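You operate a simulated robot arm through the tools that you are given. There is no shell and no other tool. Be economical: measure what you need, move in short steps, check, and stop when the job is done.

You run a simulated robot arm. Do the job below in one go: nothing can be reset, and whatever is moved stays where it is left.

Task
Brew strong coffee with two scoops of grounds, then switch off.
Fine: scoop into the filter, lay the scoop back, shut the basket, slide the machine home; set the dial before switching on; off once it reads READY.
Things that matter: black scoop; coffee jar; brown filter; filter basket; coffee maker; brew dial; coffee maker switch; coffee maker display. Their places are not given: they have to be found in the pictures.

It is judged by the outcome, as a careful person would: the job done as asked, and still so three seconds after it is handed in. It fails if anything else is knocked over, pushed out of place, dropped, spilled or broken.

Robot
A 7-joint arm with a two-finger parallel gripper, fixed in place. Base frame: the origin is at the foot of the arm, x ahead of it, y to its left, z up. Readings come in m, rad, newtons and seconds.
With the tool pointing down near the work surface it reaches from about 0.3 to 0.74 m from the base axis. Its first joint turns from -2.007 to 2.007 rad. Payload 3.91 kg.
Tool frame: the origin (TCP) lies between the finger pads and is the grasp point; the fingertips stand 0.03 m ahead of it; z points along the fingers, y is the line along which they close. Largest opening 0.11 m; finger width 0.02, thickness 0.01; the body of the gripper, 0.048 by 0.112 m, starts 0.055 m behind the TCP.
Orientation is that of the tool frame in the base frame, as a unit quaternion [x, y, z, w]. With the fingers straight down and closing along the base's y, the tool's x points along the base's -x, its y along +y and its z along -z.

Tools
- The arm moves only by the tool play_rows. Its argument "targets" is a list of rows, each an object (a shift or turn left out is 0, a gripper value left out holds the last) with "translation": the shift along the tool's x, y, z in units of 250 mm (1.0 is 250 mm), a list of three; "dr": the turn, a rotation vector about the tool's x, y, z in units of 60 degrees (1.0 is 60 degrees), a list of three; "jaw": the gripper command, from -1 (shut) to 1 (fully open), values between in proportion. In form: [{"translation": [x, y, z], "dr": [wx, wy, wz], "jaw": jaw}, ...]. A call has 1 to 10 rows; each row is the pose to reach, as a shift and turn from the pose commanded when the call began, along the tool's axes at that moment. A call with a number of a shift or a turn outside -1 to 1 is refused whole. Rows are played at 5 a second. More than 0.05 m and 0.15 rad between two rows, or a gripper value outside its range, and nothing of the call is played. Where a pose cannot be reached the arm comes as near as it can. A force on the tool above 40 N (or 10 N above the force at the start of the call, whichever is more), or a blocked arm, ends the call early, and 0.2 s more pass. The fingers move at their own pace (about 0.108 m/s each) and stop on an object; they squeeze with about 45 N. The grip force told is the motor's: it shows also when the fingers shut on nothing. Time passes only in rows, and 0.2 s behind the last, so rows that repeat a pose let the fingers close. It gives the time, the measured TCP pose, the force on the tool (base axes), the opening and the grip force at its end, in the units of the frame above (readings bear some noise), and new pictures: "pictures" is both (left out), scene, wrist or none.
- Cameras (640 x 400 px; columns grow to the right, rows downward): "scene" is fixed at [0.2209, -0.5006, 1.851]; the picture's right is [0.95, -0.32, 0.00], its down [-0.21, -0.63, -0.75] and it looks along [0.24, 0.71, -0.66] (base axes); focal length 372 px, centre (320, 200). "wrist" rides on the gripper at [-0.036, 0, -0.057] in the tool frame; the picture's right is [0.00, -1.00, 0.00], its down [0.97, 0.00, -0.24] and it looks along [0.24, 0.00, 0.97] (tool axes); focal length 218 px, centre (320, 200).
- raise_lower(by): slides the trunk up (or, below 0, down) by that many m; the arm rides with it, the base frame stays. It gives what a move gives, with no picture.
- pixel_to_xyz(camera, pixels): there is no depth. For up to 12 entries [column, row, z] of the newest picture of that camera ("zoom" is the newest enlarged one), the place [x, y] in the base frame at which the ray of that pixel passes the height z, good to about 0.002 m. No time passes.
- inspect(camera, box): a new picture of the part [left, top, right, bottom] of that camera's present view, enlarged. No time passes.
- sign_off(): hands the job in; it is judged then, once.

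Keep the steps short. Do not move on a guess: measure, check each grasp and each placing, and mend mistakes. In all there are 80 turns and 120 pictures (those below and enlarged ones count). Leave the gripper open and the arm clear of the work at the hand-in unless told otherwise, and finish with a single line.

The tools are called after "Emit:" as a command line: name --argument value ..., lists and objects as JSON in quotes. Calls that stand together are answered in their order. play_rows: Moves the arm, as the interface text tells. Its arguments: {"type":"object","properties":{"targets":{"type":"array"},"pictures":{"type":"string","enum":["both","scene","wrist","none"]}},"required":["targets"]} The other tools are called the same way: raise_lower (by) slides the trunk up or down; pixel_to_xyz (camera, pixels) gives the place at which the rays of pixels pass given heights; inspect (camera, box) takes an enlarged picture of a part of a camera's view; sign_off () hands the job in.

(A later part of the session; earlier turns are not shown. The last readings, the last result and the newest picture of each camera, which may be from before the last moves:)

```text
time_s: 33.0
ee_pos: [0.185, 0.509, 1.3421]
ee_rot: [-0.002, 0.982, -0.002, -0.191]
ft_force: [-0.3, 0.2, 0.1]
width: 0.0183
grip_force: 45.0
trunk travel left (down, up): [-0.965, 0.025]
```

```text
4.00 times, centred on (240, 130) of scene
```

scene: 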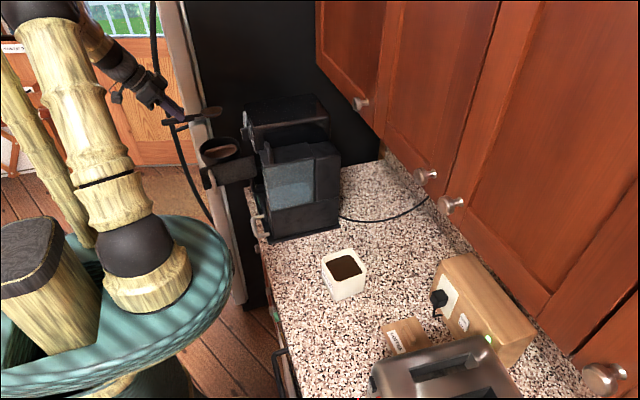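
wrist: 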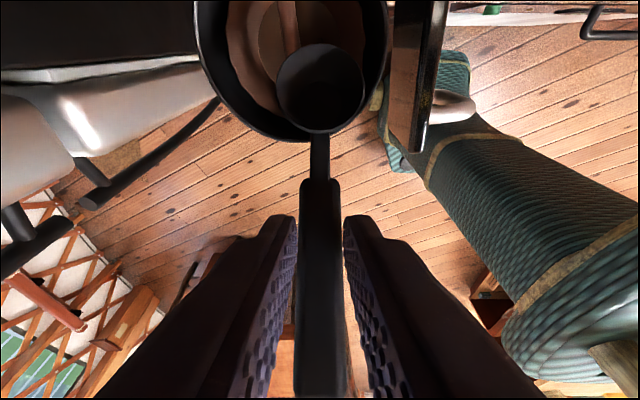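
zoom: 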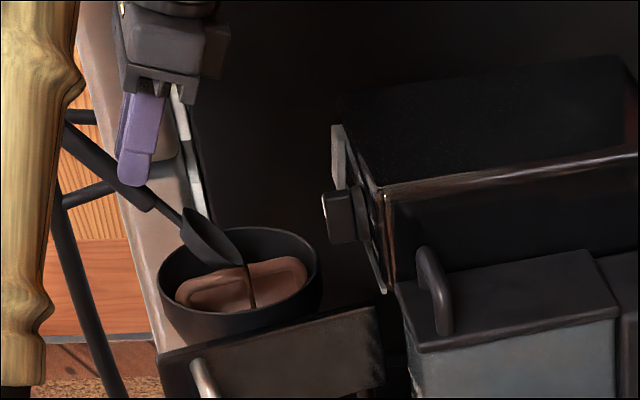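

It is pouring in a stream into the filter. Tilt further to ~95° with the tip held in place, and wait.

Emit:
play_rows --targets '[{"translation": [-0.045, 0, -0.02], "dr": [0, 0.11, 0]}, {"translation": [-0.1, 0, -0.045], "dr": [0, 0.23, 0]}, {"translation": [-0.15, 0, -0.07], "dr": [0, 0.35, 0]}, {"translation": [-0.2, 0, -0.095], "dr": [0, 0.47, 0]}, {"translation": [-0.25, 0, -0.118], "dr": [0, 0.58, 0]}, {"translation": [-0.29, 0, -0.135], "dr": [0, 0.67, 0]}, {"translation": [-0.29, 0, -0.135], "dr": [0, 0.67, 0]}, {"translation": [-0.29, 0, -0.135], "dr": [0, 0.67, 0]}, {"translation": [-0.29, 0, -0.135], "dr": [0, 0.67, 0]}]' --pictures "wrist"

Emit:
inspect --camera "scene" --box '[160, 80, 320, 180]'

```text
time_s: 35.0
ee_pos: [0.2652, 0.5085, 1.3455]
ee_rot: [0.0, 0.856, -0.002, -0.516]
ft_force: [-0.1, -0.2, -1.3]
width: 0.0186
grip_force: 44.6
trunk travel left (down, up): [-0.965, 0.025]
```

wrist: 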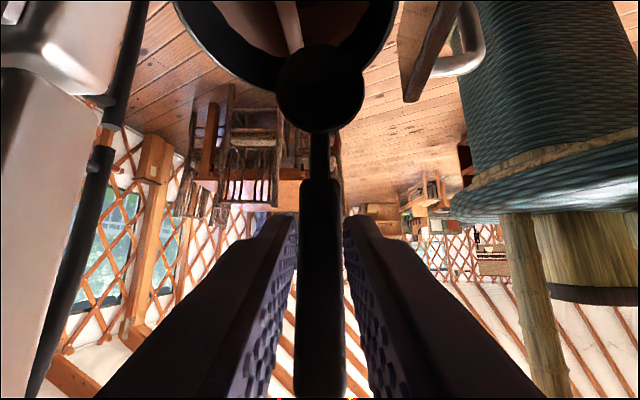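

```text
4.00 times, centred on (240, 130) of scene
```

zoom: 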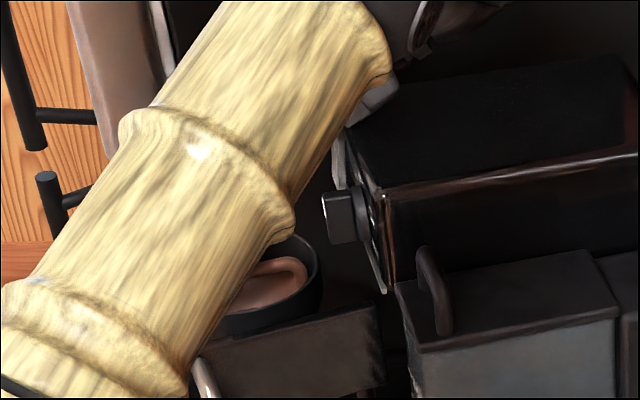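

Bowl looks empty. Reverse the motion.

Emit:
play_rows --targets '[{"translation": [0.023, 0, 0.058], "dr": [0, -0.13, 0]}, {"translation": [0.052, 0, 0.106], "dr": [0, -0.26, 0]}, {"translation": [0.083, 0, 0.173], "dr": [0, -0.4, 0]}, {"translation": [0.11, 0, 0.231], "dr": [0, -0.53, 0]}, {"translation": [0.138, 0, 0.289], "dr": [0, -0.67, 0]}, {"translation": [0.138, 0, 0.289], "dr": [0, -0.67, 0]}]' --pictures "none"

Emit:
play_rows --targets '[{"translation": [0.02, 0, -0.025], "dr": [0, -0.136, 0]}, {"translation": [0.045, 0, -0.05], "dr": [0, -0.271, 0]}, {"translation": [0.07, 0, -0.075], "dr": [0, -0.407, 0]}, {"translation": [0.09, 0, -0.1], "dr": [0, -0.543, 0]}, {"translation": [0.11, 0, -0.12], "dr": [0, -0.679, 0]}, {"translation": [0.13, 0, -0.14], "dr": [0, -0.814, 0]}, {"translation": [0.15, 0, -0.16], "dr": [0, -0.95, 0]}, {"translation": [0.15, 0, -0.16], "dr": [0, -0.95, 0]}]' --pictures "both"

Emit:
inspect --camera "wrist" --box '[200, 30, 400, 250]'

Emit:
inspect --camera "scene" --box '[190, 120, 260, 200]'

```text
time_s: 36.4
ee_pos: [0.189, 0.507, 1.3435]
ee_rot: [0.0, 0.982, -0.002, -0.189]
ft_force: [0.6, 0.0, -0.4]
width: 0.0187
grip_force: 44.9
trunk travel left (down, up): [-0.965, 0.025]
```

```text
time_s: 38.2
ee_pos: [0.1667, 0.5082, 1.3937]
ee_rot: [-0.001, 0.954, -0.001, 0.301]
ft_force: [0.3, 0.2, -0.9]
width: 0.0182
grip_force: 44.9
trunk travel left (down, up): [-0.965, 0.025]
```

scene: 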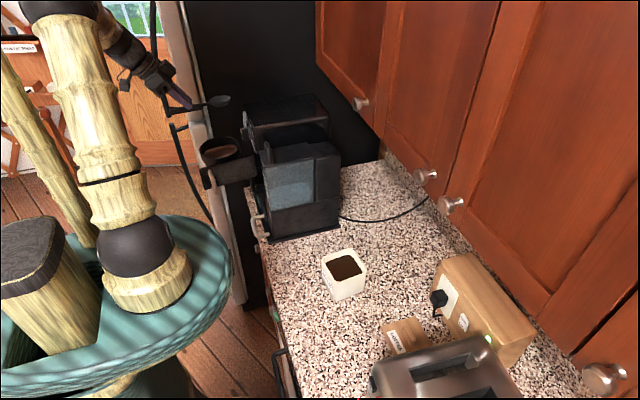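
wrist: 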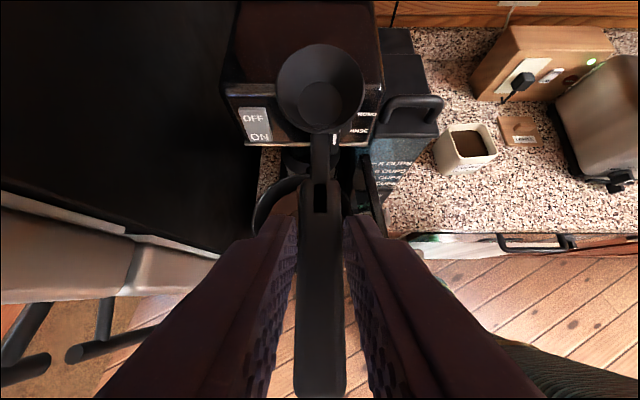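

```text
1.82 times, centred on (300, 140) of wrist
```

zoom: 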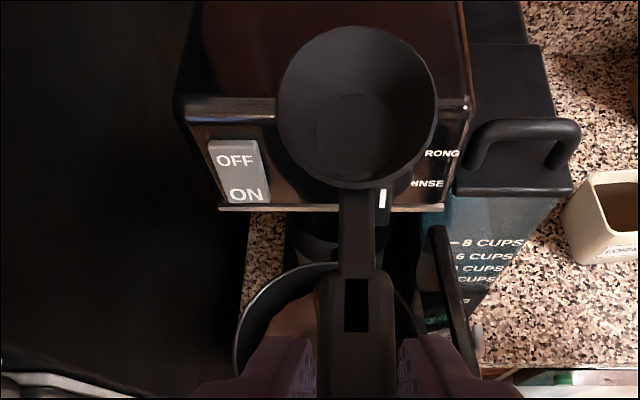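

```text
5.00 times, centred on (225, 160) of scene
```

zoom: 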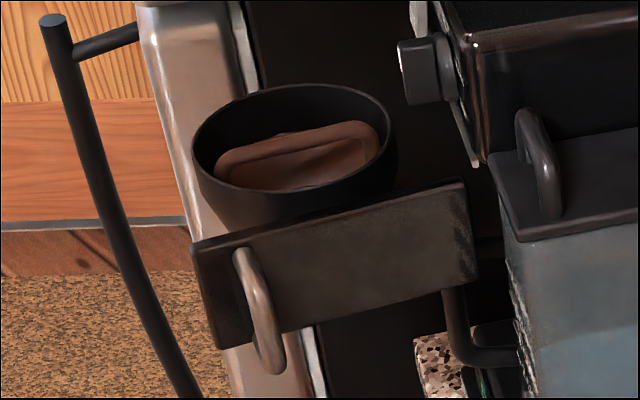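

Scoop empty, nothing spilled. Go back to the jar for the second scoop along the same way.

Emit:
play_rows --targets '[{"translation": [-0.05, -0.12, 0.05]}, {"translation": [-0.11, -0.28, 0.12]}, {"translation": [-0.18, -0.44, 0.19]}, {"translation": [-0.24, -0.6, 0.26]}, {"translation": [-0.291, -0.732, 0.316]}, {"translation": [-0.291, -0.732, 0.316]}]' --pictures "wrist"

Emit:
inspect --camera "wrist" --box '[0, 240, 240, 400]'

Emit:
play_rows --targets '[{"translation": [-0.06, -0.11, 0.04], "dr": [-0.01, 0, -0.014]}, {"translation": [-0.13, -0.25, 0.09], "dr": [-0.02, 0, -0.028]}, {"translation": [-0.21, -0.4, 0.15], "dr": [-0.03, 0, -0.043]}, {"translation": [-0.29, -0.55, 0.2], "dr": [-0.045, 0, -0.064]}, {"translation": [-0.37, -0.7, 0.26], "dr": [-0.06, 0, -0.086]}, {"translation": [-0.43, -0.81, 0.3], "dr": [-0.07, 0, -0.1]}, {"translation": [-0.457, -0.862, 0.32], "dr": [-0.075, 0, -0.107]}, {"translation": [-0.457, -0.862, 0.32], "dr": [-0.075, 0, -0.107]}]' --pictures "none"

Emit:
raise_lower --by -0.22

```text
time_s: 39.6
ee_pos: [0.2714, 0.3259, 1.3729]
ee_rot: [-0.001, 0.954, -0.002, 0.301]
ft_force: [0.6, 0.9, -0.7]
width: 0.0183
grip_force: 45.2
trunk travel left (down, up): [-0.965, 0.025]
```

wrist: 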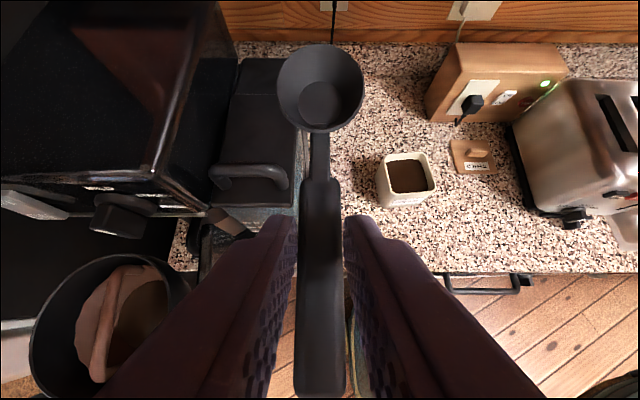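

```text
2.50 times, centred on (120, 320) of wrist
```

zoom: 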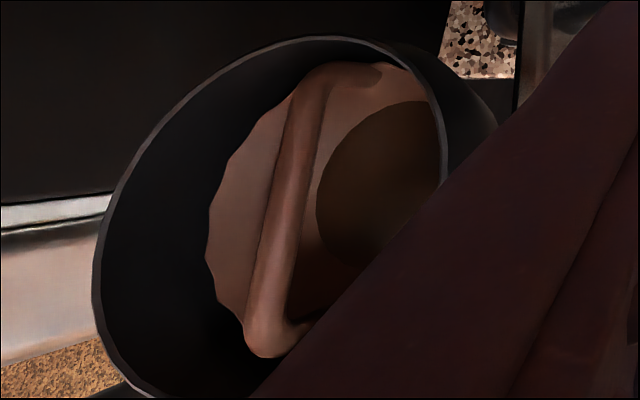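

```text
time_s: 41.4
ee_pos: [0.4101, 0.1111, 1.3713]
ee_rot: [-0.066, 0.951, 0.02, 0.301]
ft_force: [-0.1, 0.0, -0.1]
width: 0.0183
grip_force: 45.3
trunk travel left (down, up): [-0.965, 0.025]
```

```text
time_s: 43.8
ee_pos: [0.4116, 0.1099, 1.152]
ee_rot: [-0.067, 0.951, 0.02, 0.3]
ft_force: [-0.8, -0.1, 0.3]
width: 0.0184
grip_force: 45.3
trunk travel left (down, up): [-0.745, 0.245]
```

Grounds lie in the filter. Now the second scoop: pitch down over the jar, then dip.

Emit:
play_rows --targets '[{"translation": [-0.011, 0, 0.03], "dr": [0, 0.124, 0]}, {"translation": [-0.023, 0, 0.061], "dr": [0, 0.248, 0]}, {"translation": [-0.034, 0, 0.091], "dr": [0, 0.372, 0]}, {"translation": [-0.046, 0, 0.122], "dr": [0, 0.495, 0]}, {"translation": [-0.057, 0, 0.152], "dr": [0, 0.619, 0]}, {"translation": [-0.069, 0, 0.182], "dr": [0, 0.743, 0]}, {"translation": [-0.08, 0, 0.213], "dr": [0, 0.867, 0]}, {"translation": [-0.08, 0, 0.213], "dr": [0, 0.867, 0]}]' --pictures "none"

Emit:
play_rows --targets '[{"translation": [-0.045, 0, 0.134]}, {"translation": [-0.07, 0, 0.185]}, {"translation": [-0.09, 0, 0.24]}, {"translation": [-0.09, 0, 0.24]}]' --pictures "wrist"

```text
time_s: 45.5
ee_pos: [0.4564, 0.1158, 1.1199]
ee_rot: [-0.068, 0.986, -0.011, -0.149]
ft_force: [0.1, 0.3, -0.1]
width: 0.0184
grip_force: 45.2
out of reach, approached as far as the arm can: row 1
trunk travel left (down, up): [-0.745, 0.245]
```

```text
time_s: 46.5
ee_pos: [0.4602, 0.1164, 1.0545]
ee_rot: [-0.069, 0.987, -0.013, -0.148]
ft_force: [3.7, 0.3, 4.0]
width: 0.0185
grip_force: 45.3
trunk travel left (down, up): [-0.745, 0.245]
```

wrist: 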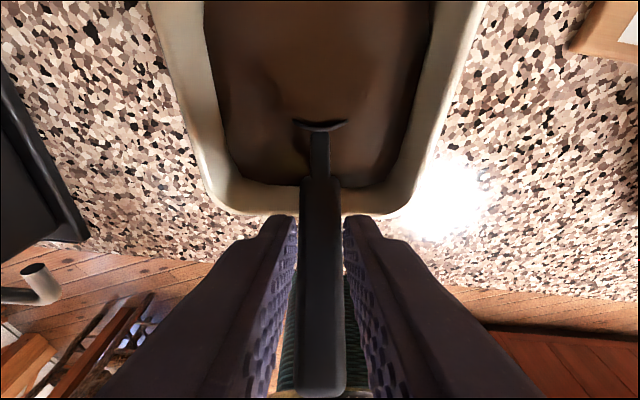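

Bowl immersed again. Same sweep-up.

Emit:
play_rows --targets '[{"translation": [0.006, 0, 0.002], "dr": [0, -0.133, 0]}, {"translation": [0.037, 0, 0.019], "dr": [0, -0.267, 0]}, {"translation": [0.066, 0, 0.032], "dr": [0, -0.4, 0]}, {"translation": [0.098, 0, 0.042], "dr": [0, -0.533, 0]}, {"translation": [0.138, 0, 0.037], "dr": [0, -0.667, 0]}, {"translation": [0.188, 0, -0.019], "dr": [0, -0.8, 0]}, {"translation": [0.237, 0, -0.15], "dr": [0, -0.867, 0]}, {"translation": [0.284, 0, -0.303], "dr": [0, -0.867, 0]}, {"translation": [0.284, 0, -0.303], "dr": [0, -0.867, 0]}]' --pictures "both"

```text
time_s: 48.5
ee_pos: [0.4173, 0.1098, 1.1519]
ee_rot: [-0.065, 0.951, 0.02, 0.3]
ft_force: [-0.2, 1.6, 0.8]
width: 0.0184
grip_force: 45.3
trunk travel left (down, up): [-0.745, 0.245]
```

scene: 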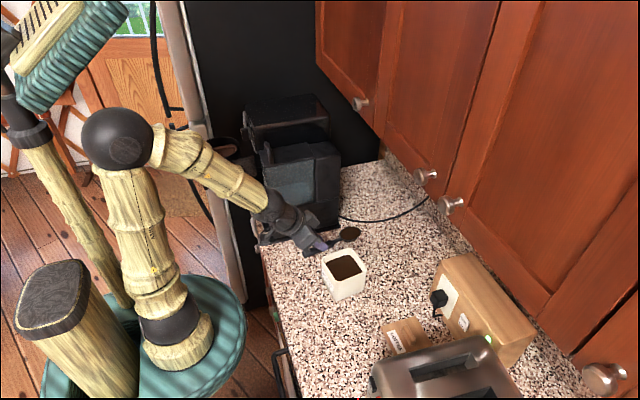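
wrist: 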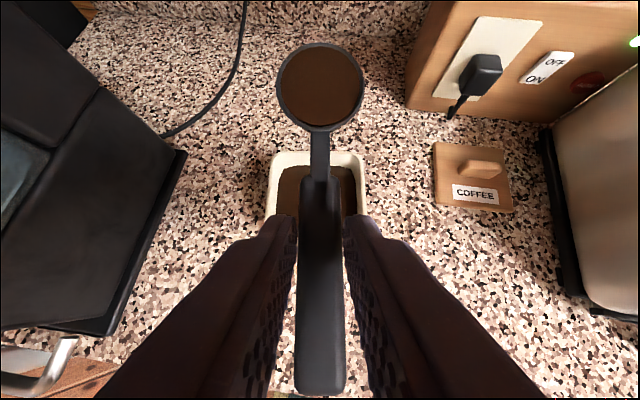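

Full again. Same trip to the basket.

Emit:
raise_lower --by 0.22

Emit:
play_rows --targets '[{"translation": [0.03, 0.075, -0.021], "dr": [0.01, 0, 0.014]}, {"translation": [0.08, 0.2, -0.056], "dr": [0.02, 0, 0.028]}, {"translation": [0.14, 0.35, -0.098], "dr": [0.03, 0, 0.043]}, {"translation": [0.2, 0.5, -0.14], "dr": [0.04, 0, 0.057]}, {"translation": [0.26, 0.65, -0.182], "dr": [0.05, 0, 0.071]}, {"translation": [0.32, 0.8, -0.224], "dr": [0.06, 0, 0.086]}, {"translation": [0.36, 0.89, -0.252], "dr": [0.07, 0, 0.1]}, {"translation": [0.375, 0.935, -0.263], "dr": [0.075, 0, 0.107]}, {"translation": [0.375, 0.935, -0.263], "dr": [0.075, 0, 0.107]}]' --pictures "none"

Emit:
play_rows --targets '[{"translation": [0.035, 0.06, -0.025]}, {"translation": [0.1, 0.17, -0.07]}, {"translation": [0.19, 0.32, -0.133]}, {"translation": [0.28, 0.47, -0.196]}, {"translation": [0.36, 0.61, -0.252]}, {"translation": [0.41, 0.69, -0.287]}, {"translation": [0.426, 0.72, -0.298]}, {"translation": [0.426, 0.72, -0.298]}]' --pictures "wrist"

```text
time_s: 50.9
ee_pos: [0.4176, 0.1113, 1.3708]
ee_rot: [-0.066, 0.951, 0.02, 0.301]
ft_force: [0.3, -0.4, 0.1]
width: 0.0184
grip_force: 45.0
trunk travel left (down, up): [-0.965, 0.025]
```

```text
time_s: 52.9
ee_pos: [0.2719, 0.3284, 1.3704]
ee_rot: [-0.001, 0.953, -0.001, 0.301]
ft_force: [0.4, -0.9, -0.5]
width: 0.0185
grip_force: 45.1
out of reach, approached as far as the arm can: row 2, 3, 4
trunk travel left (down, up): [-0.965, 0.025]
```

```text
time_s: 54.7
ee_pos: [0.141, 0.5058, 1.3704]
ee_rot: [-0.002, 0.954, -0.001, 0.3]
ft_force: [0.8, 0.3, 0.4]
width: 0.0186
grip_force: 45.5
trunk travel left (down, up): [-0.965, 0.025]
```

wrist: 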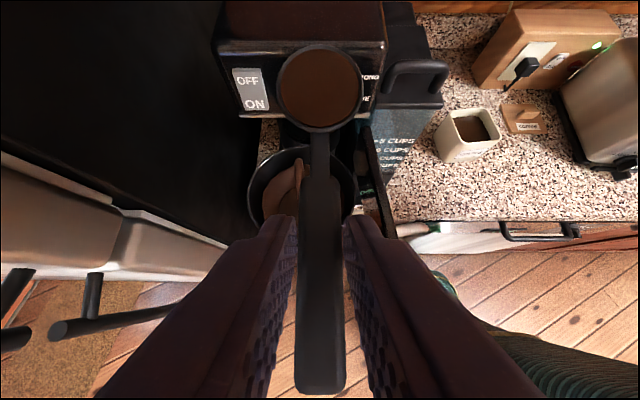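

Same place (y 0.506). Pour with the same motion, then come back up.

Emit:
play_rows --targets '[{"translation": [-0.013, 0.008, 0.027], "dr": [0, 0.136, 0]}, {"translation": [-0.026, 0.016, 0.055], "dr": [0, 0.271, 0]}, {"translation": [-0.039, 0.016, 0.082], "dr": [0, 0.407, 0]}, {"translation": [-0.052, 0.016, 0.109], "dr": [0, 0.543, 0]}, {"translation": [-0.065, 0.016, 0.136], "dr": [0, 0.679, 0]}, {"translation": [-0.078, 0.016, 0.164], "dr": [0, 0.814, 0]}, {"translation": [-0.091, 0.016, 0.191], "dr": [0, 0.95, 0]}, {"translation": [-0.091, 0.016, 0.191], "dr": [0, 0.95, 0]}, {"translation": [-0.091, 0.016, 0.191], "dr": [0, 0.95, 0]}]' --pictures "none"

Emit:
play_rows --targets '[{"translation": [-0.045, 0, -0.02], "dr": [0, 0.11, 0]}, {"translation": [-0.1, 0, -0.045], "dr": [0, 0.23, 0]}, {"translation": [-0.15, 0, -0.07], "dr": [0, 0.35, 0]}, {"translation": [-0.2, 0, -0.095], "dr": [0, 0.47, 0]}, {"translation": [-0.25, 0, -0.118], "dr": [0, 0.58, 0]}, {"translation": [-0.29, 0, -0.135], "dr": [0, 0.67, 0]}, {"translation": [-0.29, 0, -0.135], "dr": [0, 0.67, 0]}, {"translation": [-0.29, 0, -0.135], "dr": [0, 0.67, 0]}, {"translation": [-0.29, 0, -0.135], "dr": [0, 0.67, 0]}]' --pictures "none"

Emit:
play_rows --targets '[{"translation": [0.023, 0, 0.058], "dr": [0, -0.13, 0]}, {"translation": [0.052, 0, 0.106], "dr": [0, -0.26, 0]}, {"translation": [0.083, 0, 0.173], "dr": [0, -0.4, 0]}, {"translation": [0.11, 0, 0.231], "dr": [0, -0.53, 0]}, {"translation": [0.138, 0, 0.289], "dr": [0, -0.67, 0]}, {"translation": [0.138, 0, 0.289], "dr": [0, -0.67, 0]}]' --pictures "none"

Emit:
play_rows --targets '[{"translation": [0.02, 0, -0.025], "dr": [0, -0.136, 0]}, {"translation": [0.045, 0, -0.05], "dr": [0, -0.271, 0]}, {"translation": [0.07, 0, -0.075], "dr": [0, -0.407, 0]}, {"translation": [0.09, 0, -0.1], "dr": [0, -0.543, 0]}, {"translation": [0.11, 0, -0.12], "dr": [0, -0.679, 0]}, {"translation": [0.13, 0, -0.14], "dr": [0, -0.814, 0]}, {"translation": [0.15, 0, -0.16], "dr": [0, -0.95, 0]}, {"translation": [0.15, 0, -0.16], "dr": [0, -0.95, 0]}]' --pictures "both"

```text
time_s: 56.7
ee_pos: [0.1882, 0.5101, 1.3426]
ee_rot: [-0.001, 0.981, -0.002, -0.192]
ft_force: [-0.7, 0.2, -0.6]
width: 0.0183
grip_force: 45.3
trunk travel left (down, up): [-0.965, 0.025]
```

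```text
time_s: 58.7
ee_pos: [0.2672, 0.5108, 1.3485]
ee_rot: [0.0, 0.856, -0.002, -0.516]
ft_force: [-0.3, 0.2, -0.6]
width: 0.018
grip_force: 44.9
trunk travel left (down, up): [-0.965, 0.025]
```

```text
time_s: 60.1
ee_pos: [0.1894, 0.5109, 1.3428]
ee_rot: [0.0, 0.982, -0.002, -0.19]
ft_force: [0.3, 0.2, 0.1]
width: 0.0184
grip_force: 45.0
trunk travel left (down, up): [-0.965, 0.025]
```

```text
time_s: 61.9
ee_pos: [0.1693, 0.5106, 1.3951]
ee_rot: [-0.001, 0.953, -0.001, 0.301]
ft_force: [0.2, 0.0, 0.1]
width: 0.0183
grip_force: 45.0
trunk travel left (down, up): [-0.965, 0.025]
```

scene: 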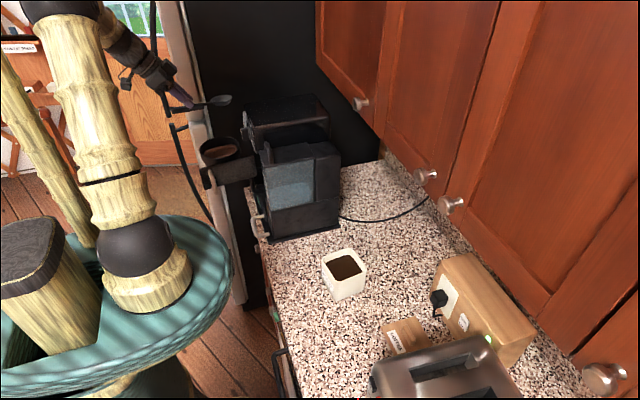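
wrist: 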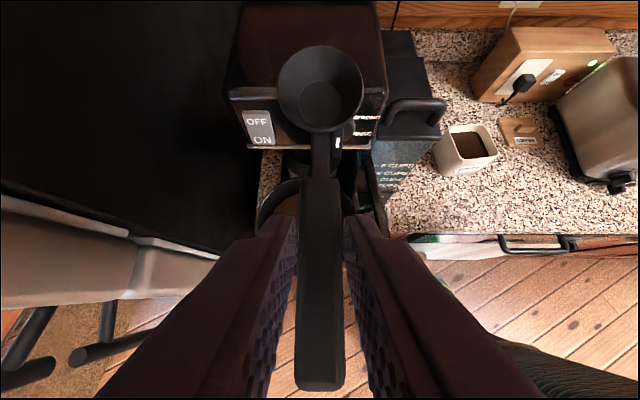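

Empty. Now lay the scoop back where it was: back via the midpoint, then toward the scoop's place at height.

Emit:
play_rows --targets '[{"translation": [-0.05, -0.12, 0.05]}, {"translation": [-0.11, -0.28, 0.12]}, {"translation": [-0.18, -0.44, 0.19]}, {"translation": [-0.24, -0.6, 0.26]}, {"translation": [-0.291, -0.732, 0.316]}, {"translation": [-0.291, -0.732, 0.316]}]' --pictures "wrist"

Emit:
inspect --camera "wrist" --box '[0, 240, 240, 400]'

Emit:
play_rows --targets '[{"translation": [-0.06, -0.13, 0.04], "dr": [0.01, 0, 0.014]}, {"translation": [-0.13, -0.29, 0.09], "dr": [0.02, 0, 0.028]}, {"translation": [-0.2, -0.45, 0.14], "dr": [0.03, 0, 0.043]}, {"translation": [-0.28, -0.62, 0.195], "dr": [0.045, 0, 0.064]}, {"translation": [-0.35, -0.78, 0.245], "dr": [0.06, 0, 0.086]}, {"translation": [-0.41, -0.91, 0.29], "dr": [0.07, 0, 0.1]}, {"translation": [-0.442, -0.98, 0.31], "dr": [0.075, 0, 0.107]}, {"translation": [-0.442, -0.98, 0.31], "dr": [0.075, 0, 0.107]}]' --pictures "none"

```text
time_s: 63.3
ee_pos: [0.2717, 0.3296, 1.3732]
ee_rot: [-0.001, 0.954, -0.002, 0.301]
ft_force: [-0.3, -0.7, 0.0]
width: 0.0183
grip_force: 44.7
trunk travel left (down, up): [-0.965, 0.025]
```

wrist: 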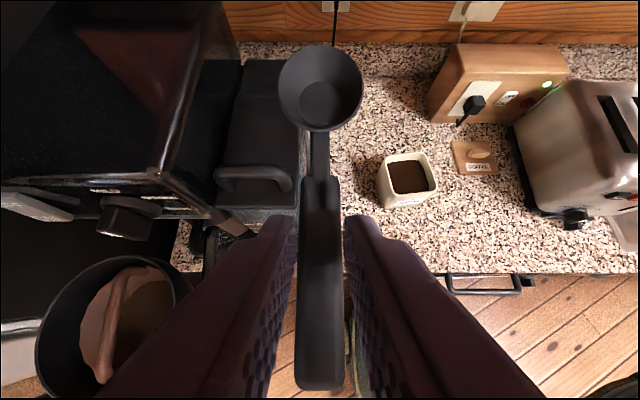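

```text
2.50 times, centred on (120, 320) of wrist
```

zoom: 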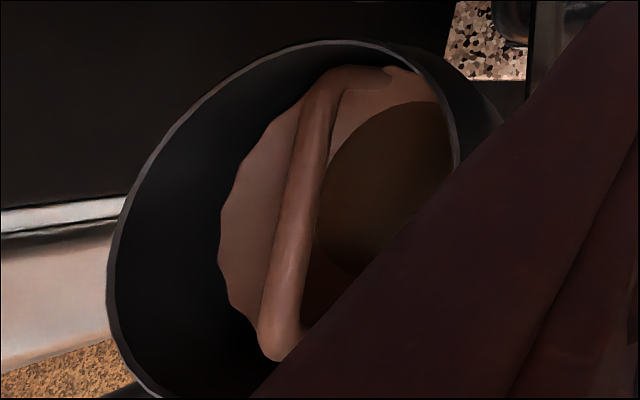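

```text
time_s: 65.1
ee_pos: [0.4092, 0.0831, 1.3731]
ee_rot: [0.063, 0.952, -0.021, 0.3]
ft_force: [0.3, 0.0, 0.3]
width: 0.0189
grip_force: 44.4
trunk travel left (down, up): [-0.965, 0.025]
```

Two scoops are in. Move over the scoop's old place and lower the trunk.

Emit:
play_rows --targets '[{"translation": [-0.008, -0.15, 0.006], "dr": [0, 0.01, 0]}, {"translation": [-0.016, -0.31, 0.012], "dr": [0, 0.02, 0]}, {"translation": [-0.024, -0.459, 0.017], "dr": [0, 0.03, 0]}, {"translation": [-0.024, -0.459, 0.017], "dr": [0, 0.03, 0]}]' --pictures "none"

Emit:
raise_lower --by -0.4

Emit:
play_rows --targets '[{"translation": [0, 0, 0]}]' --pictures "both"

```text
time_s: 66.1
ee_pos: [0.3988, -0.0342, 1.3745]
ee_rot: [0.064, 0.956, -0.021, 0.286]
ft_force: [0.5, 0.0, -0.9]
width: 0.0185
grip_force: 45.5
trunk travel left (down, up): [-0.965, 0.025]
```

```text
time_s: 69.9
ee_pos: [0.3987, -0.0336, 0.9758]
ee_rot: [0.064, 0.956, -0.021, 0.285]
ft_force: [-0.4, -0.5, -0.5]
width: 0.0185
grip_force: 45.6
trunk travel left (down, up): [-0.565, 0.425]
```

```text
time_s: 70.3
ee_pos: [0.3986, -0.0345, 0.9747]
ee_rot: [0.064, 0.956, -0.02, 0.285]
ft_force: [0.4, 0.0, -0.4]
width: 0.0185
grip_force: 44.7
trunk travel left (down, up): [-0.565, 0.425]
```

scene: 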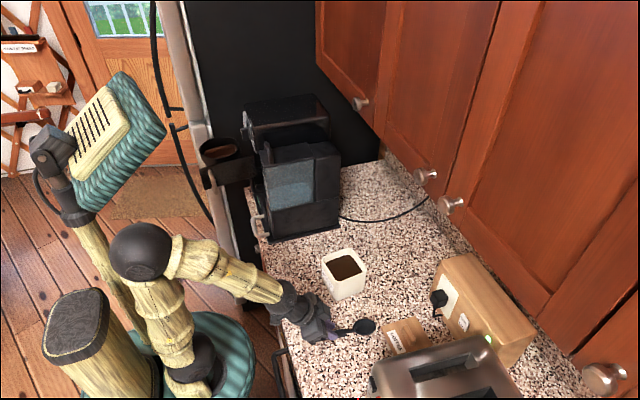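
wrist: 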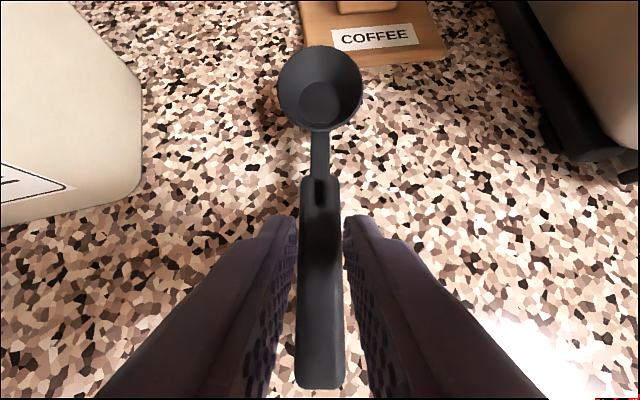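

Lower the last 22 mm, then release gently and back off.

Emit:
raise_lower --by -0.022

Emit:
play_rows --targets '[{"translation": [0, 0, 0], "jaw": -0.4}, {"translation": [0, 0, 0], "jaw": 0.2}, {"translation": [0, 0, 0], "jaw": 0.2}]' --pictures "wrist"

Emit:
raise_lower --by 0.15

Emit:
inspect --camera "wrist" --box '[0, 0, 640, 400]'

```text
time_s: 71.0
ee_pos: [0.3993, -0.0326, 0.9557]
ee_rot: [0.064, 0.955, -0.02, 0.289]
ft_force: [1.3, -1.0, 27.3]
width: 0.0186
grip_force: 45.7
trunk travel left (down, up): [-0.543, 0.447]
```

```text
time_s: 71.8
ee_pos: [0.3976, -0.0354, 0.9529]
ee_rot: [0.063, 0.956, -0.019, 0.285]
ft_force: [0.1, -0.3, 0.1]
width: 0.0659
grip_force: 0.1
trunk travel left (down, up): [-0.543, 0.447]
```

wrist: 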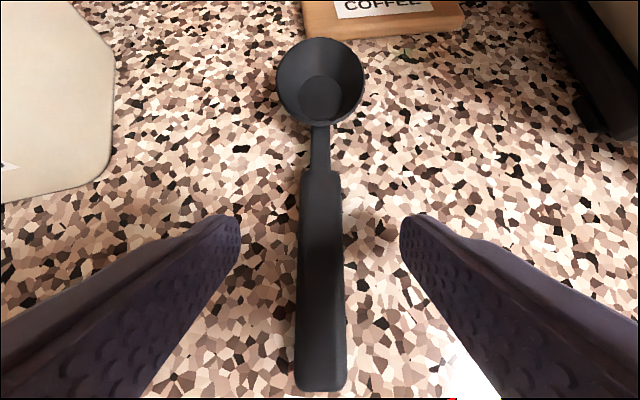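

```text
time_s: 73.5
ee_pos: [0.3988, -0.0334, 1.1024]
ee_rot: [0.064, 0.956, -0.021, 0.285]
ft_force: [-0.3, -0.6, 0.7]
width: 0.0658
grip_force: 0.0
trunk travel left (down, up): [-0.693, 0.297]
```

```text
1.00 times, centred on (320, 200) of wrist
```

zoom: 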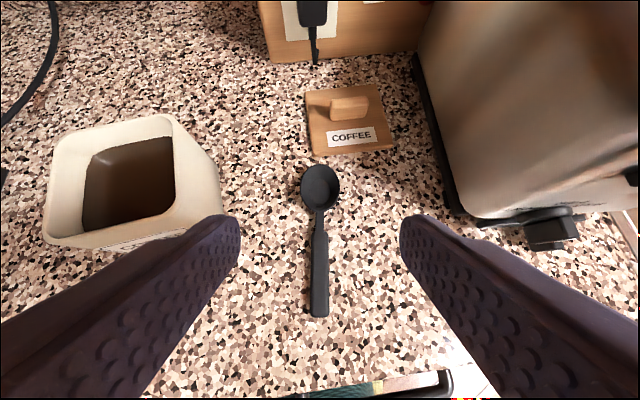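

Scoop lies back in its place, empty. Next, the basket: close the fingers, raise, and move to look at the open basket's door from the right side.

Emit:
raise_lower --by 0.18

Emit:
play_rows --targets '[{"translation": [0.045, 0.15, -0.03], "dr": [0, -0.06, 0], "jaw": -1}, {"translation": [0.09, 0.3, -0.06], "dr": [0, -0.15, 0]}, {"translation": [0.135, 0.45, -0.09], "dr": [0, -0.23, 0]}, {"translation": [0.18, 0.6, -0.12], "dr": [0, -0.3, 0]}, {"translation": [0.225, 0.76, -0.15], "dr": [0, -0.38, 0]}, {"translation": [0.27, 0.905, -0.176], "dr": [0, -0.45, 0]}, {"translation": [0.27, 0.905, -0.176], "dr": [0, -0.45, 0]}]' --pictures "none"

```text
time_s: 75.5
ee_pos: [0.3991, -0.0346, 1.2836]
ee_rot: [0.063, 0.957, -0.02, 0.284]
ft_force: [-0.9, 0.7, -1.2]
width: 0.0657
grip_force: 0.1
trunk travel left (down, up): [-0.873, 0.117]
```

```text
time_s: 77.1
ee_pos: [0.3537, 0.2116, 1.2872]
ee_rot: [0.058, 0.863, -0.036, 0.501]
ft_force: [0.2, -0.1, 0.1]
width: 0.0003
grip_force: 37.5
out of reach, approached as far as the arm can: row 1, 2, 3, 4, 5, 6, 7
trunk travel left (down, up): [-0.873, 0.117]
```

Emit:
play_rows --targets '[{"translation": [0.035, 0.066, -0.06], "dr": [-0.119, 0, -0.069]}, {"translation": [0.07, 0.132, -0.12], "dr": [-0.238, 0, -0.137]}, {"translation": [0.105, 0.198, -0.18], "dr": [-0.357, 0, -0.206]}, {"translation": [0.14, 0.264, -0.242], "dr": [-0.476, 0, -0.275]}, {"translation": [0.175, 0.33, -0.3], "dr": [-0.595, 0, -0.344]}, {"translation": [0.21, 0.395, -0.363], "dr": [-0.714, 0, -0.412]}, {"translation": [0.245, 0.46, -0.42], "dr": [-0.833, 0, -0.481]}, {"translation": [0.279, 0.527, -0.484], "dr": [-0.953, 0, -0.55]}, {"translation": [0.279, 0.527, -0.484], "dr": [-0.953, 0, -0.55]}]' --pictures "both"

```text
time_s: 79.1
ee_pos: [0.2452, 0.3937, 1.2977]
ee_rot: [-0.424, 0.755, 0.242, 0.437]
ft_force: [-1.1, -0.4, 0.0]
width: 0.0001
grip_force: 37.1
out of reach, approached as far as the arm can: row 1, 2, 3, 4, 5, 6, 7, 8, 9
trunk travel left (down, up): [-0.873, 0.117]
```

scene: 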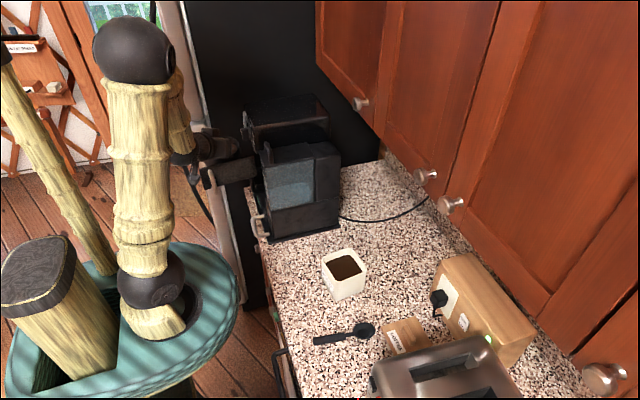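
wrist: 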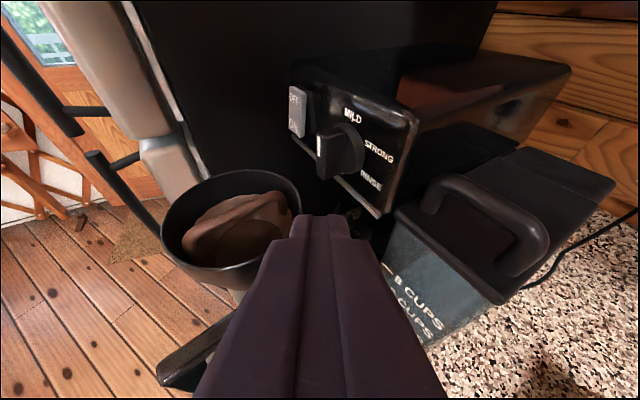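

I am right of the basket door. Before lowering, back off a little with a 45° tilt for clearance.

Emit:
play_rows --targets '[{"translation": [0.02, 0, -0.035], "dr": [0, 0.125, 0]}, {"translation": [0.06, 0, -0.104], "dr": [0, 0.25, 0]}, {"translation": [0.06, 0, -0.104], "dr": [0, 0.25, 0]}]' --pictures "wrist"

Emit:
inspect --camera "wrist" --box '[100, 80, 420, 330]'

```text
time_s: 79.9
ee_pos: [0.2303, 0.3675, 1.298]
ee_rot: [-0.451, 0.806, 0.184, 0.335]
ft_force: [0.1, 0.3, -0.3]
width: 0.0
grip_force: 37.6
trunk travel left (down, up): [-0.873, 0.117]
```

wrist: 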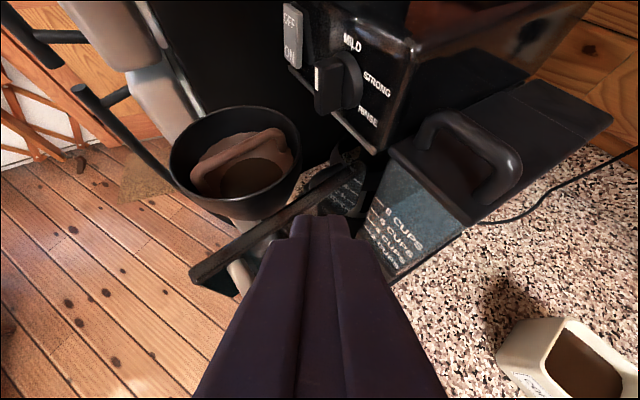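

```text
1.60 times, centred on (260, 205) of wrist
```

zoom: 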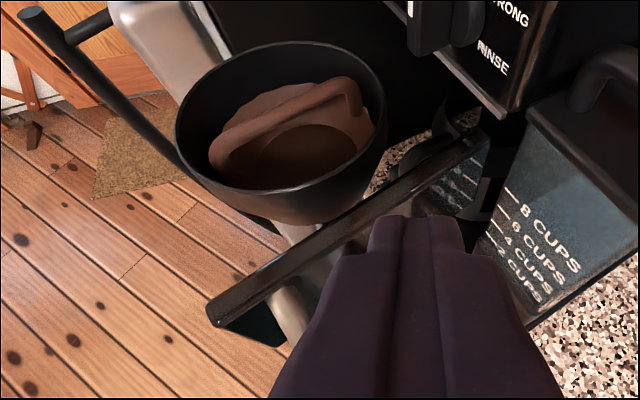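

Emit:
pixel_to_xyz --camera "wrist" --pixels '[[190, 270, 1.192], [203, 285, 1.192], [357, 162, 1.192], [365, 172, 1.192], [280, 212, 1.192], [240, 280, 1.15], [388, 150, 1.24], [338, 238, 1.27]]'

Emit:
pixel_to_xyz --camera "scene" --pixels '[[199, 168, 1.192], [254.6, 156, 1.192]]'

```text
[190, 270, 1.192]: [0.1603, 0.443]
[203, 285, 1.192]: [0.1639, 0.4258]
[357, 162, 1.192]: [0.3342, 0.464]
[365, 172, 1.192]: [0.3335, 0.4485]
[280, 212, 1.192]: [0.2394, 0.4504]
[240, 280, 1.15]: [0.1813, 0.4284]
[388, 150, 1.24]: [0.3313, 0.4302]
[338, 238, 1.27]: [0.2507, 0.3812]
```

```text
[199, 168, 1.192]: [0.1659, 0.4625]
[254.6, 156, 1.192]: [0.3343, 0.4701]
```

The door plate runs from the free end (0.163, 0.438) to the hinge near (0.334, 0.455), z about 1.11–1.20; clear path down at x 0.24. Lower the trunk so that the tips are at z about 1.155, then push the plate toward +y.

Emit:
raise_lower --by -0.122

Emit:
play_rows --targets '[{"translation": [-0.047, 0.06, 0.047]}, {"translation": [-0.094, 0.119, 0.094]}, {"translation": [-0.125, 0.147, 0.125]}, {"translation": [-0.157, 0.175, 0.157]}, {"translation": [-0.2, 0.2, 0.2]}, {"translation": [-0.248, 0.223, 0.248]}, {"translation": [-0.248, 0.223, 0.248]}]' --pictures "both"

```text
time_s: 81.5
ee_pos: [0.2291, 0.3671, 1.1769]
ee_rot: [-0.451, 0.806, 0.184, 0.335]
ft_force: [0.8, -0.3, 0.4]
width: 0.0001
grip_force: 37.5
trunk travel left (down, up): [-0.751, 0.239]
```

```text
time_s: 83.1
ee_pos: [0.2281, 0.4718, 1.1764]
ee_rot: [-0.451, 0.806, 0.184, 0.335]
ft_force: [-0.1, 0.1, 1.0]
width: 0.0003
grip_force: 38.0
trunk travel left (down, up): [-0.751, 0.239]
```

scene: 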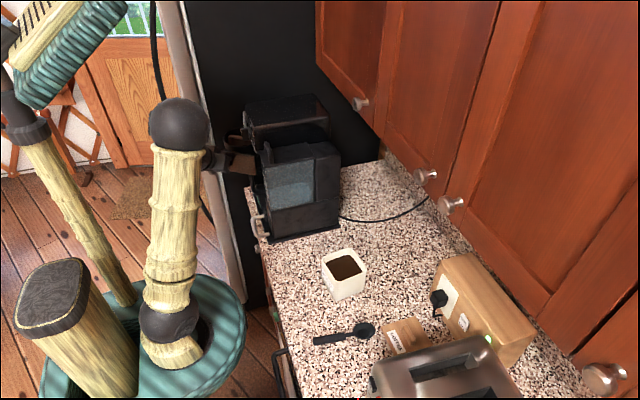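
wrist: 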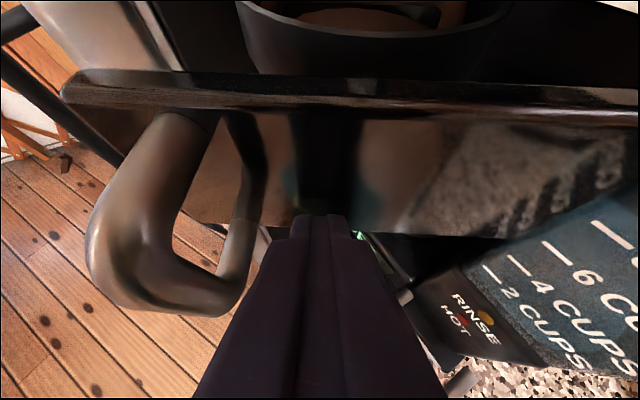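

The door swings easily. Continue the arc, turning the hand to yaw ~24°.

Emit:
play_rows --targets '[{"translation": [-0.051, 0.02, 0.051], "dr": [0.079, 0, 0.079]}, {"translation": [-0.103, 0.024, 0.103], "dr": [0.161, 0, 0.161]}, {"translation": [-0.153, 0.018, 0.153], "dr": [0.256, 0, 0.256]}, {"translation": [-0.202, -0.002, 0.202], "dr": [0.338, 0, 0.338]}, {"translation": [-0.238, -0.024, 0.238], "dr": [0.409, 0, 0.409]}, {"translation": [-0.238, -0.024, 0.238], "dr": [0.409, 0, 0.409]}]' --pictures "both"

```text
time_s: 84.5
ee_pos: [0.2781, 0.5395, 1.1751]
ee_rot: [-0.189, 0.904, 0.076, 0.376]
ft_force: [0.1, 0.4, -0.5]
width: 0.0004
grip_force: 37.8
trunk travel left (down, up): [-0.751, 0.239]
```

scene: 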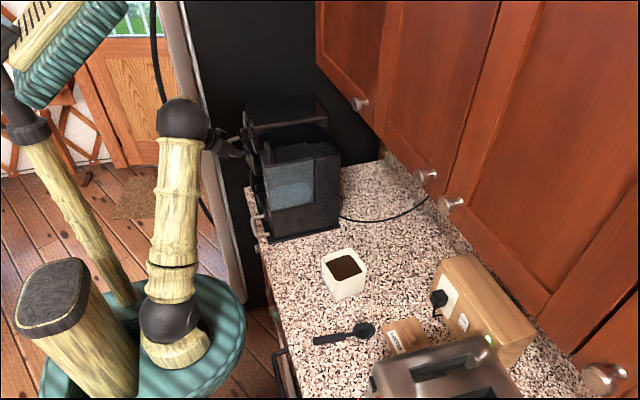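
wrist: 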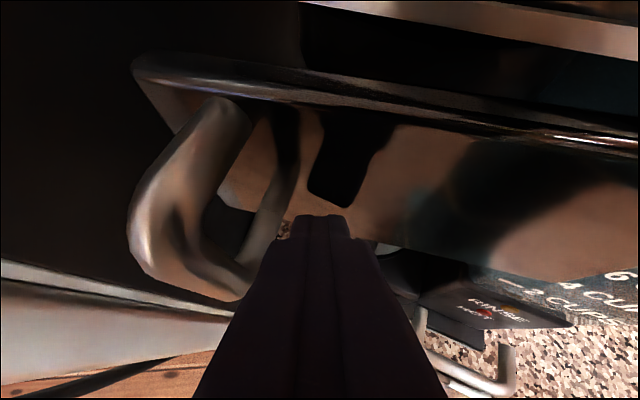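

Almost shut. Flatten the tilt to 60° to stay under the brew head and press the plate home gently.

Emit:
play_rows --targets '[{"translation": [0.015, 0, 0.002], "dr": [0, -0.125, 0]}, {"translation": [0.031, 0, 0.004], "dr": [0, -0.25, 0]}, {"translation": [0.0, 0, 0.034], "dr": [0, -0.25, 0]}, {"translation": [-0.027, -0.006, 0.0625], "dr": [0, -0.25, 0]}, {"translation": [-0.04, -0.01, 0.074], "dr": [0, -0.25, 0]}, {"translation": [-0.05, -0.015, 0.0855], "dr": [0, -0.25, 0]}]' --pictures "both"

Emit:
inspect --camera "scene" --box '[180, 80, 360, 250]'

```text
time_s: 85.9
ee_pos: [0.3028, 0.5452, 1.1708]
ee_rot: [-0.178, 0.847, 0.101, 0.491]
ft_force: [-1.1, -1.5, 0.6]
width: 0.0
grip_force: 37.8
trunk travel left (down, up): [-0.751, 0.239]
```

scene: 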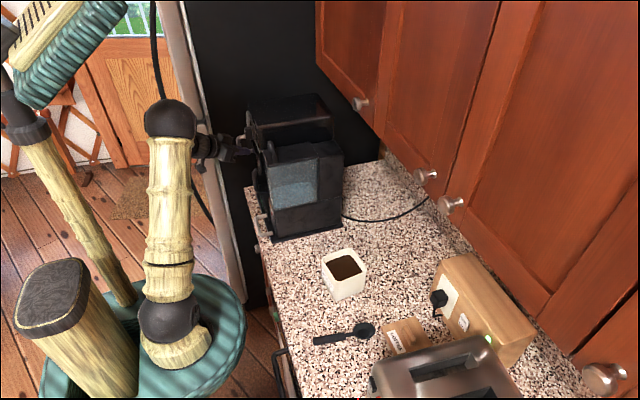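
wrist: 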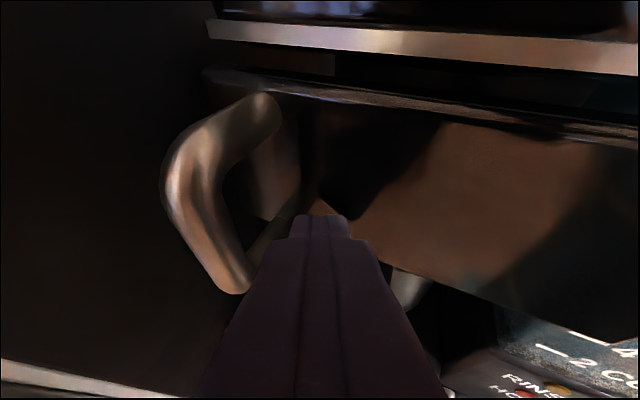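

```text
2.35 times, centred on (270, 165) of scene
```

zoom: 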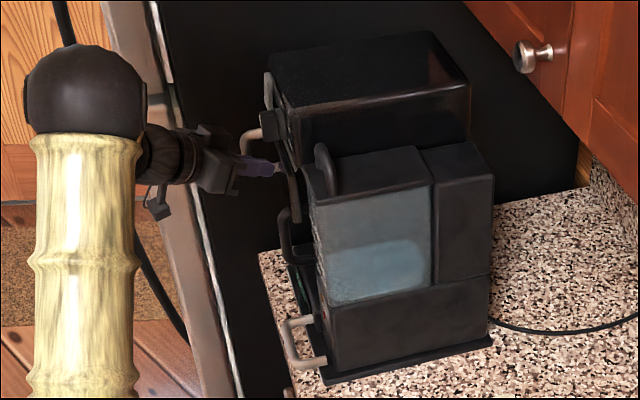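

The door is shut and the machine has begun to slide (about 1 cm). Back off and look.

Emit:
play_rows --targets '[{"translation": [0.06, 0, -0.1]}, {"translation": [0.12, 0, -0.208]}, {"translation": [0.16, -0.1, -0.28]}, {"translation": [0.2, -0.2, -0.346]}, {"translation": [0.2, -0.2, -0.346]}]' --pictures "both"

Emit:
inspect --camera "wrist" --box '[100, 0, 500, 300]'

```text
time_s: 87.1
ee_pos: [0.2292, 0.4616, 1.1679]
ee_rot: [-0.178, 0.847, 0.1, 0.49]
ft_force: [-0.4, 0.8, 0.0]
width: 0.0
grip_force: 37.6
trunk travel left (down, up): [-0.751, 0.239]
```

scene: 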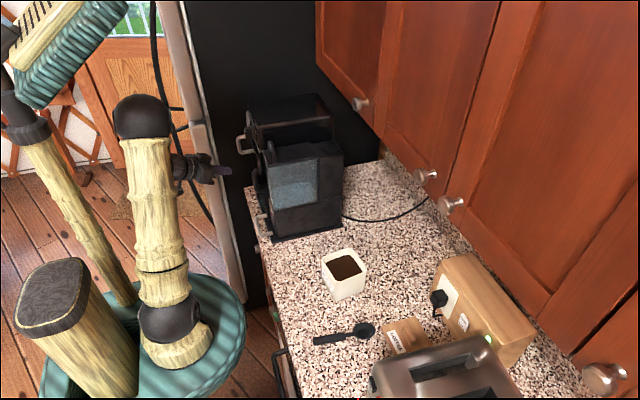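
wrist: 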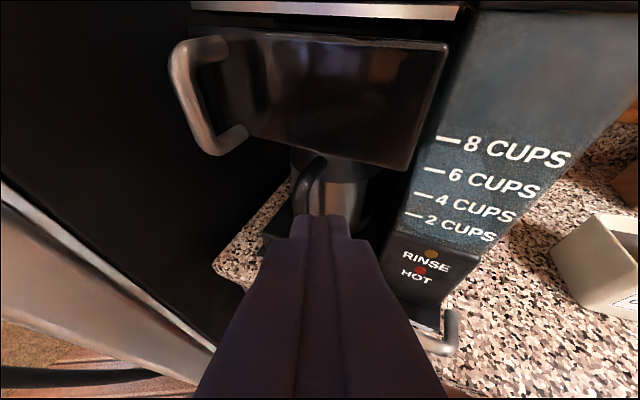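

```text
1.33 times, centred on (300, 150) of wrist
```

zoom: 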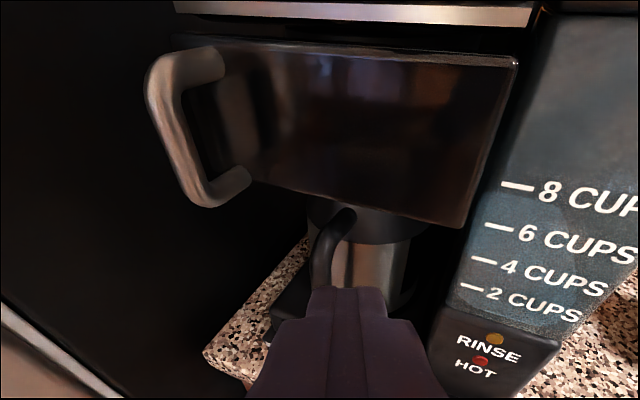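

Basket shut. Now position the tip in front of the RINSE/HOT block (y about 0.405) to slide the machine home.

Emit:
play_rows --targets '[{"translation": [0.003, -0.07, -0.005], "dr": [0.085, 0, 0.05]}, {"translation": [0.006, -0.13, -0.01], "dr": [0.17, 0, 0.1]}, {"translation": [0.009, -0.2, -0.015], "dr": [0.255, 0, 0.15]}, {"translation": [0.011, -0.261, -0.02], "dr": [0.34, 0, 0.197]}, {"translation": [0.011, -0.261, -0.02], "dr": [0.34, 0, 0.197]}]' --pictures "none"

Emit:
raise_lower --by -0.15

Emit:
play_rows --targets '[{"translation": [0, 0, 0]}]' --pictures "both"

Emit:
pixel_to_xyz --camera "scene" --pixels '[[343, 226, 0.92], [275, 241, 0.92], [383, 163, 0.914], [395, 178, 0.914]]'

```text
time_s: 88.3
ee_pos: [0.2505, 0.3982, 1.1704]
ee_rot: [-0.001, 0.865, -0.001, 0.502]
ft_force: [0.4, 0.0, 0.4]
width: 0.0
grip_force: 37.8
trunk travel left (down, up): [-0.751, 0.239]
```

```text
time_s: 90.0
ee_pos: [0.2513, 0.3974, 1.022]
ee_rot: [0.0, 0.865, -0.002, 0.501]
ft_force: [0.0, 0.4, -0.3]
width: 0.0001
grip_force: 37.3
trunk travel left (down, up): [-0.601, 0.389]
```

```text
time_s: 90.4
ee_pos: [0.2511, 0.3973, 1.0218]
ee_rot: [-0.002, 0.865, -0.001, 0.502]
ft_force: [0.5, -1.0, -0.3]
width: 0.0
grip_force: 37.8
trunk travel left (down, up): [-0.601, 0.389]
```

scene: 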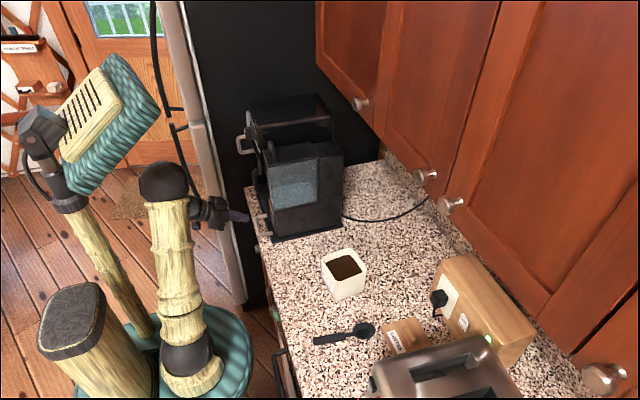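
wrist: 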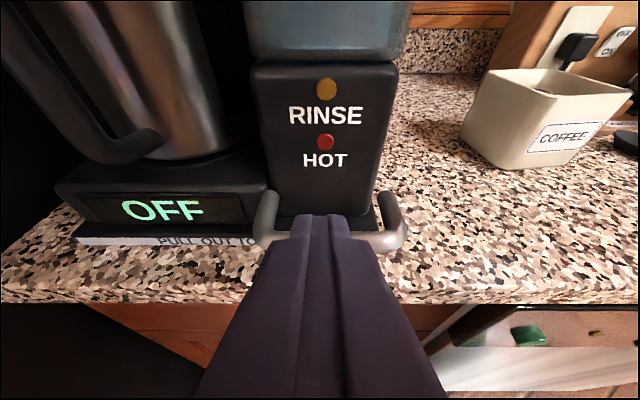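

```text
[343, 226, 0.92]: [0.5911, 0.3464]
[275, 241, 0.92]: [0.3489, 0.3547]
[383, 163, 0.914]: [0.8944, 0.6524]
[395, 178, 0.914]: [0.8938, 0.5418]
```

Display still OFF. I lower the tip below the lamps (z about 0.95) and push +x in small rows.

Emit:
raise_lower --by -0.054

Emit:
play_rows --targets '[{"translation": [-0.05, 0, 0.087]}, {"translation": [-0.1, 0, 0.173]}, {"translation": [-0.14, 0, 0.242]}, {"translation": [-0.18, 0, 0.312]}, {"translation": [-0.22, 0, 0.381]}, {"translation": [-0.26, 0, 0.45]}, {"translation": [-0.3, 0, 0.52]}]' --pictures "both"

```text
time_s: 91.4
ee_pos: [0.2511, 0.3978, 0.9671]
ee_rot: [-0.001, 0.865, -0.001, 0.502]
ft_force: [0.2, -0.5, -0.7]
width: 0.0
grip_force: 37.2
trunk travel left (down, up): [-0.547, 0.443]
```

```text
time_s: 93.0
ee_pos: [0.4031, 0.3994, 0.9668]
ee_rot: [-0.001, 0.866, -0.001, 0.501]
ft_force: [-1.6, 0.8, -13.2]
width: 0.0
grip_force: 37.8
trunk travel left (down, up): [-0.547, 0.443]
```

scene: 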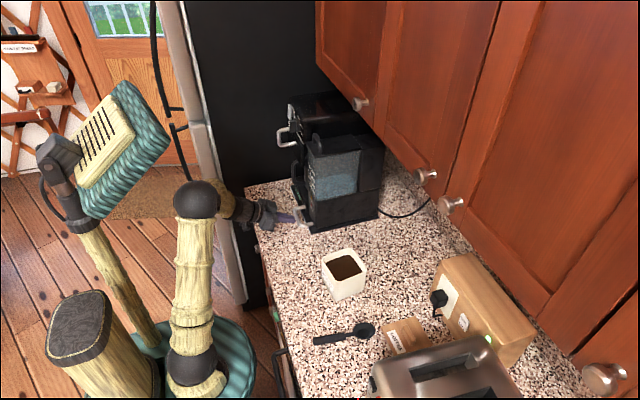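
wrist: 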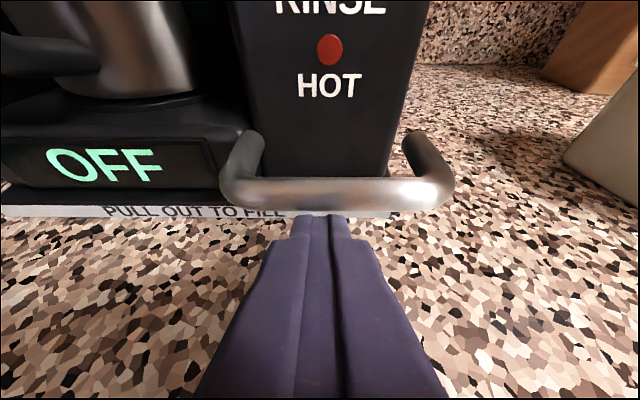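

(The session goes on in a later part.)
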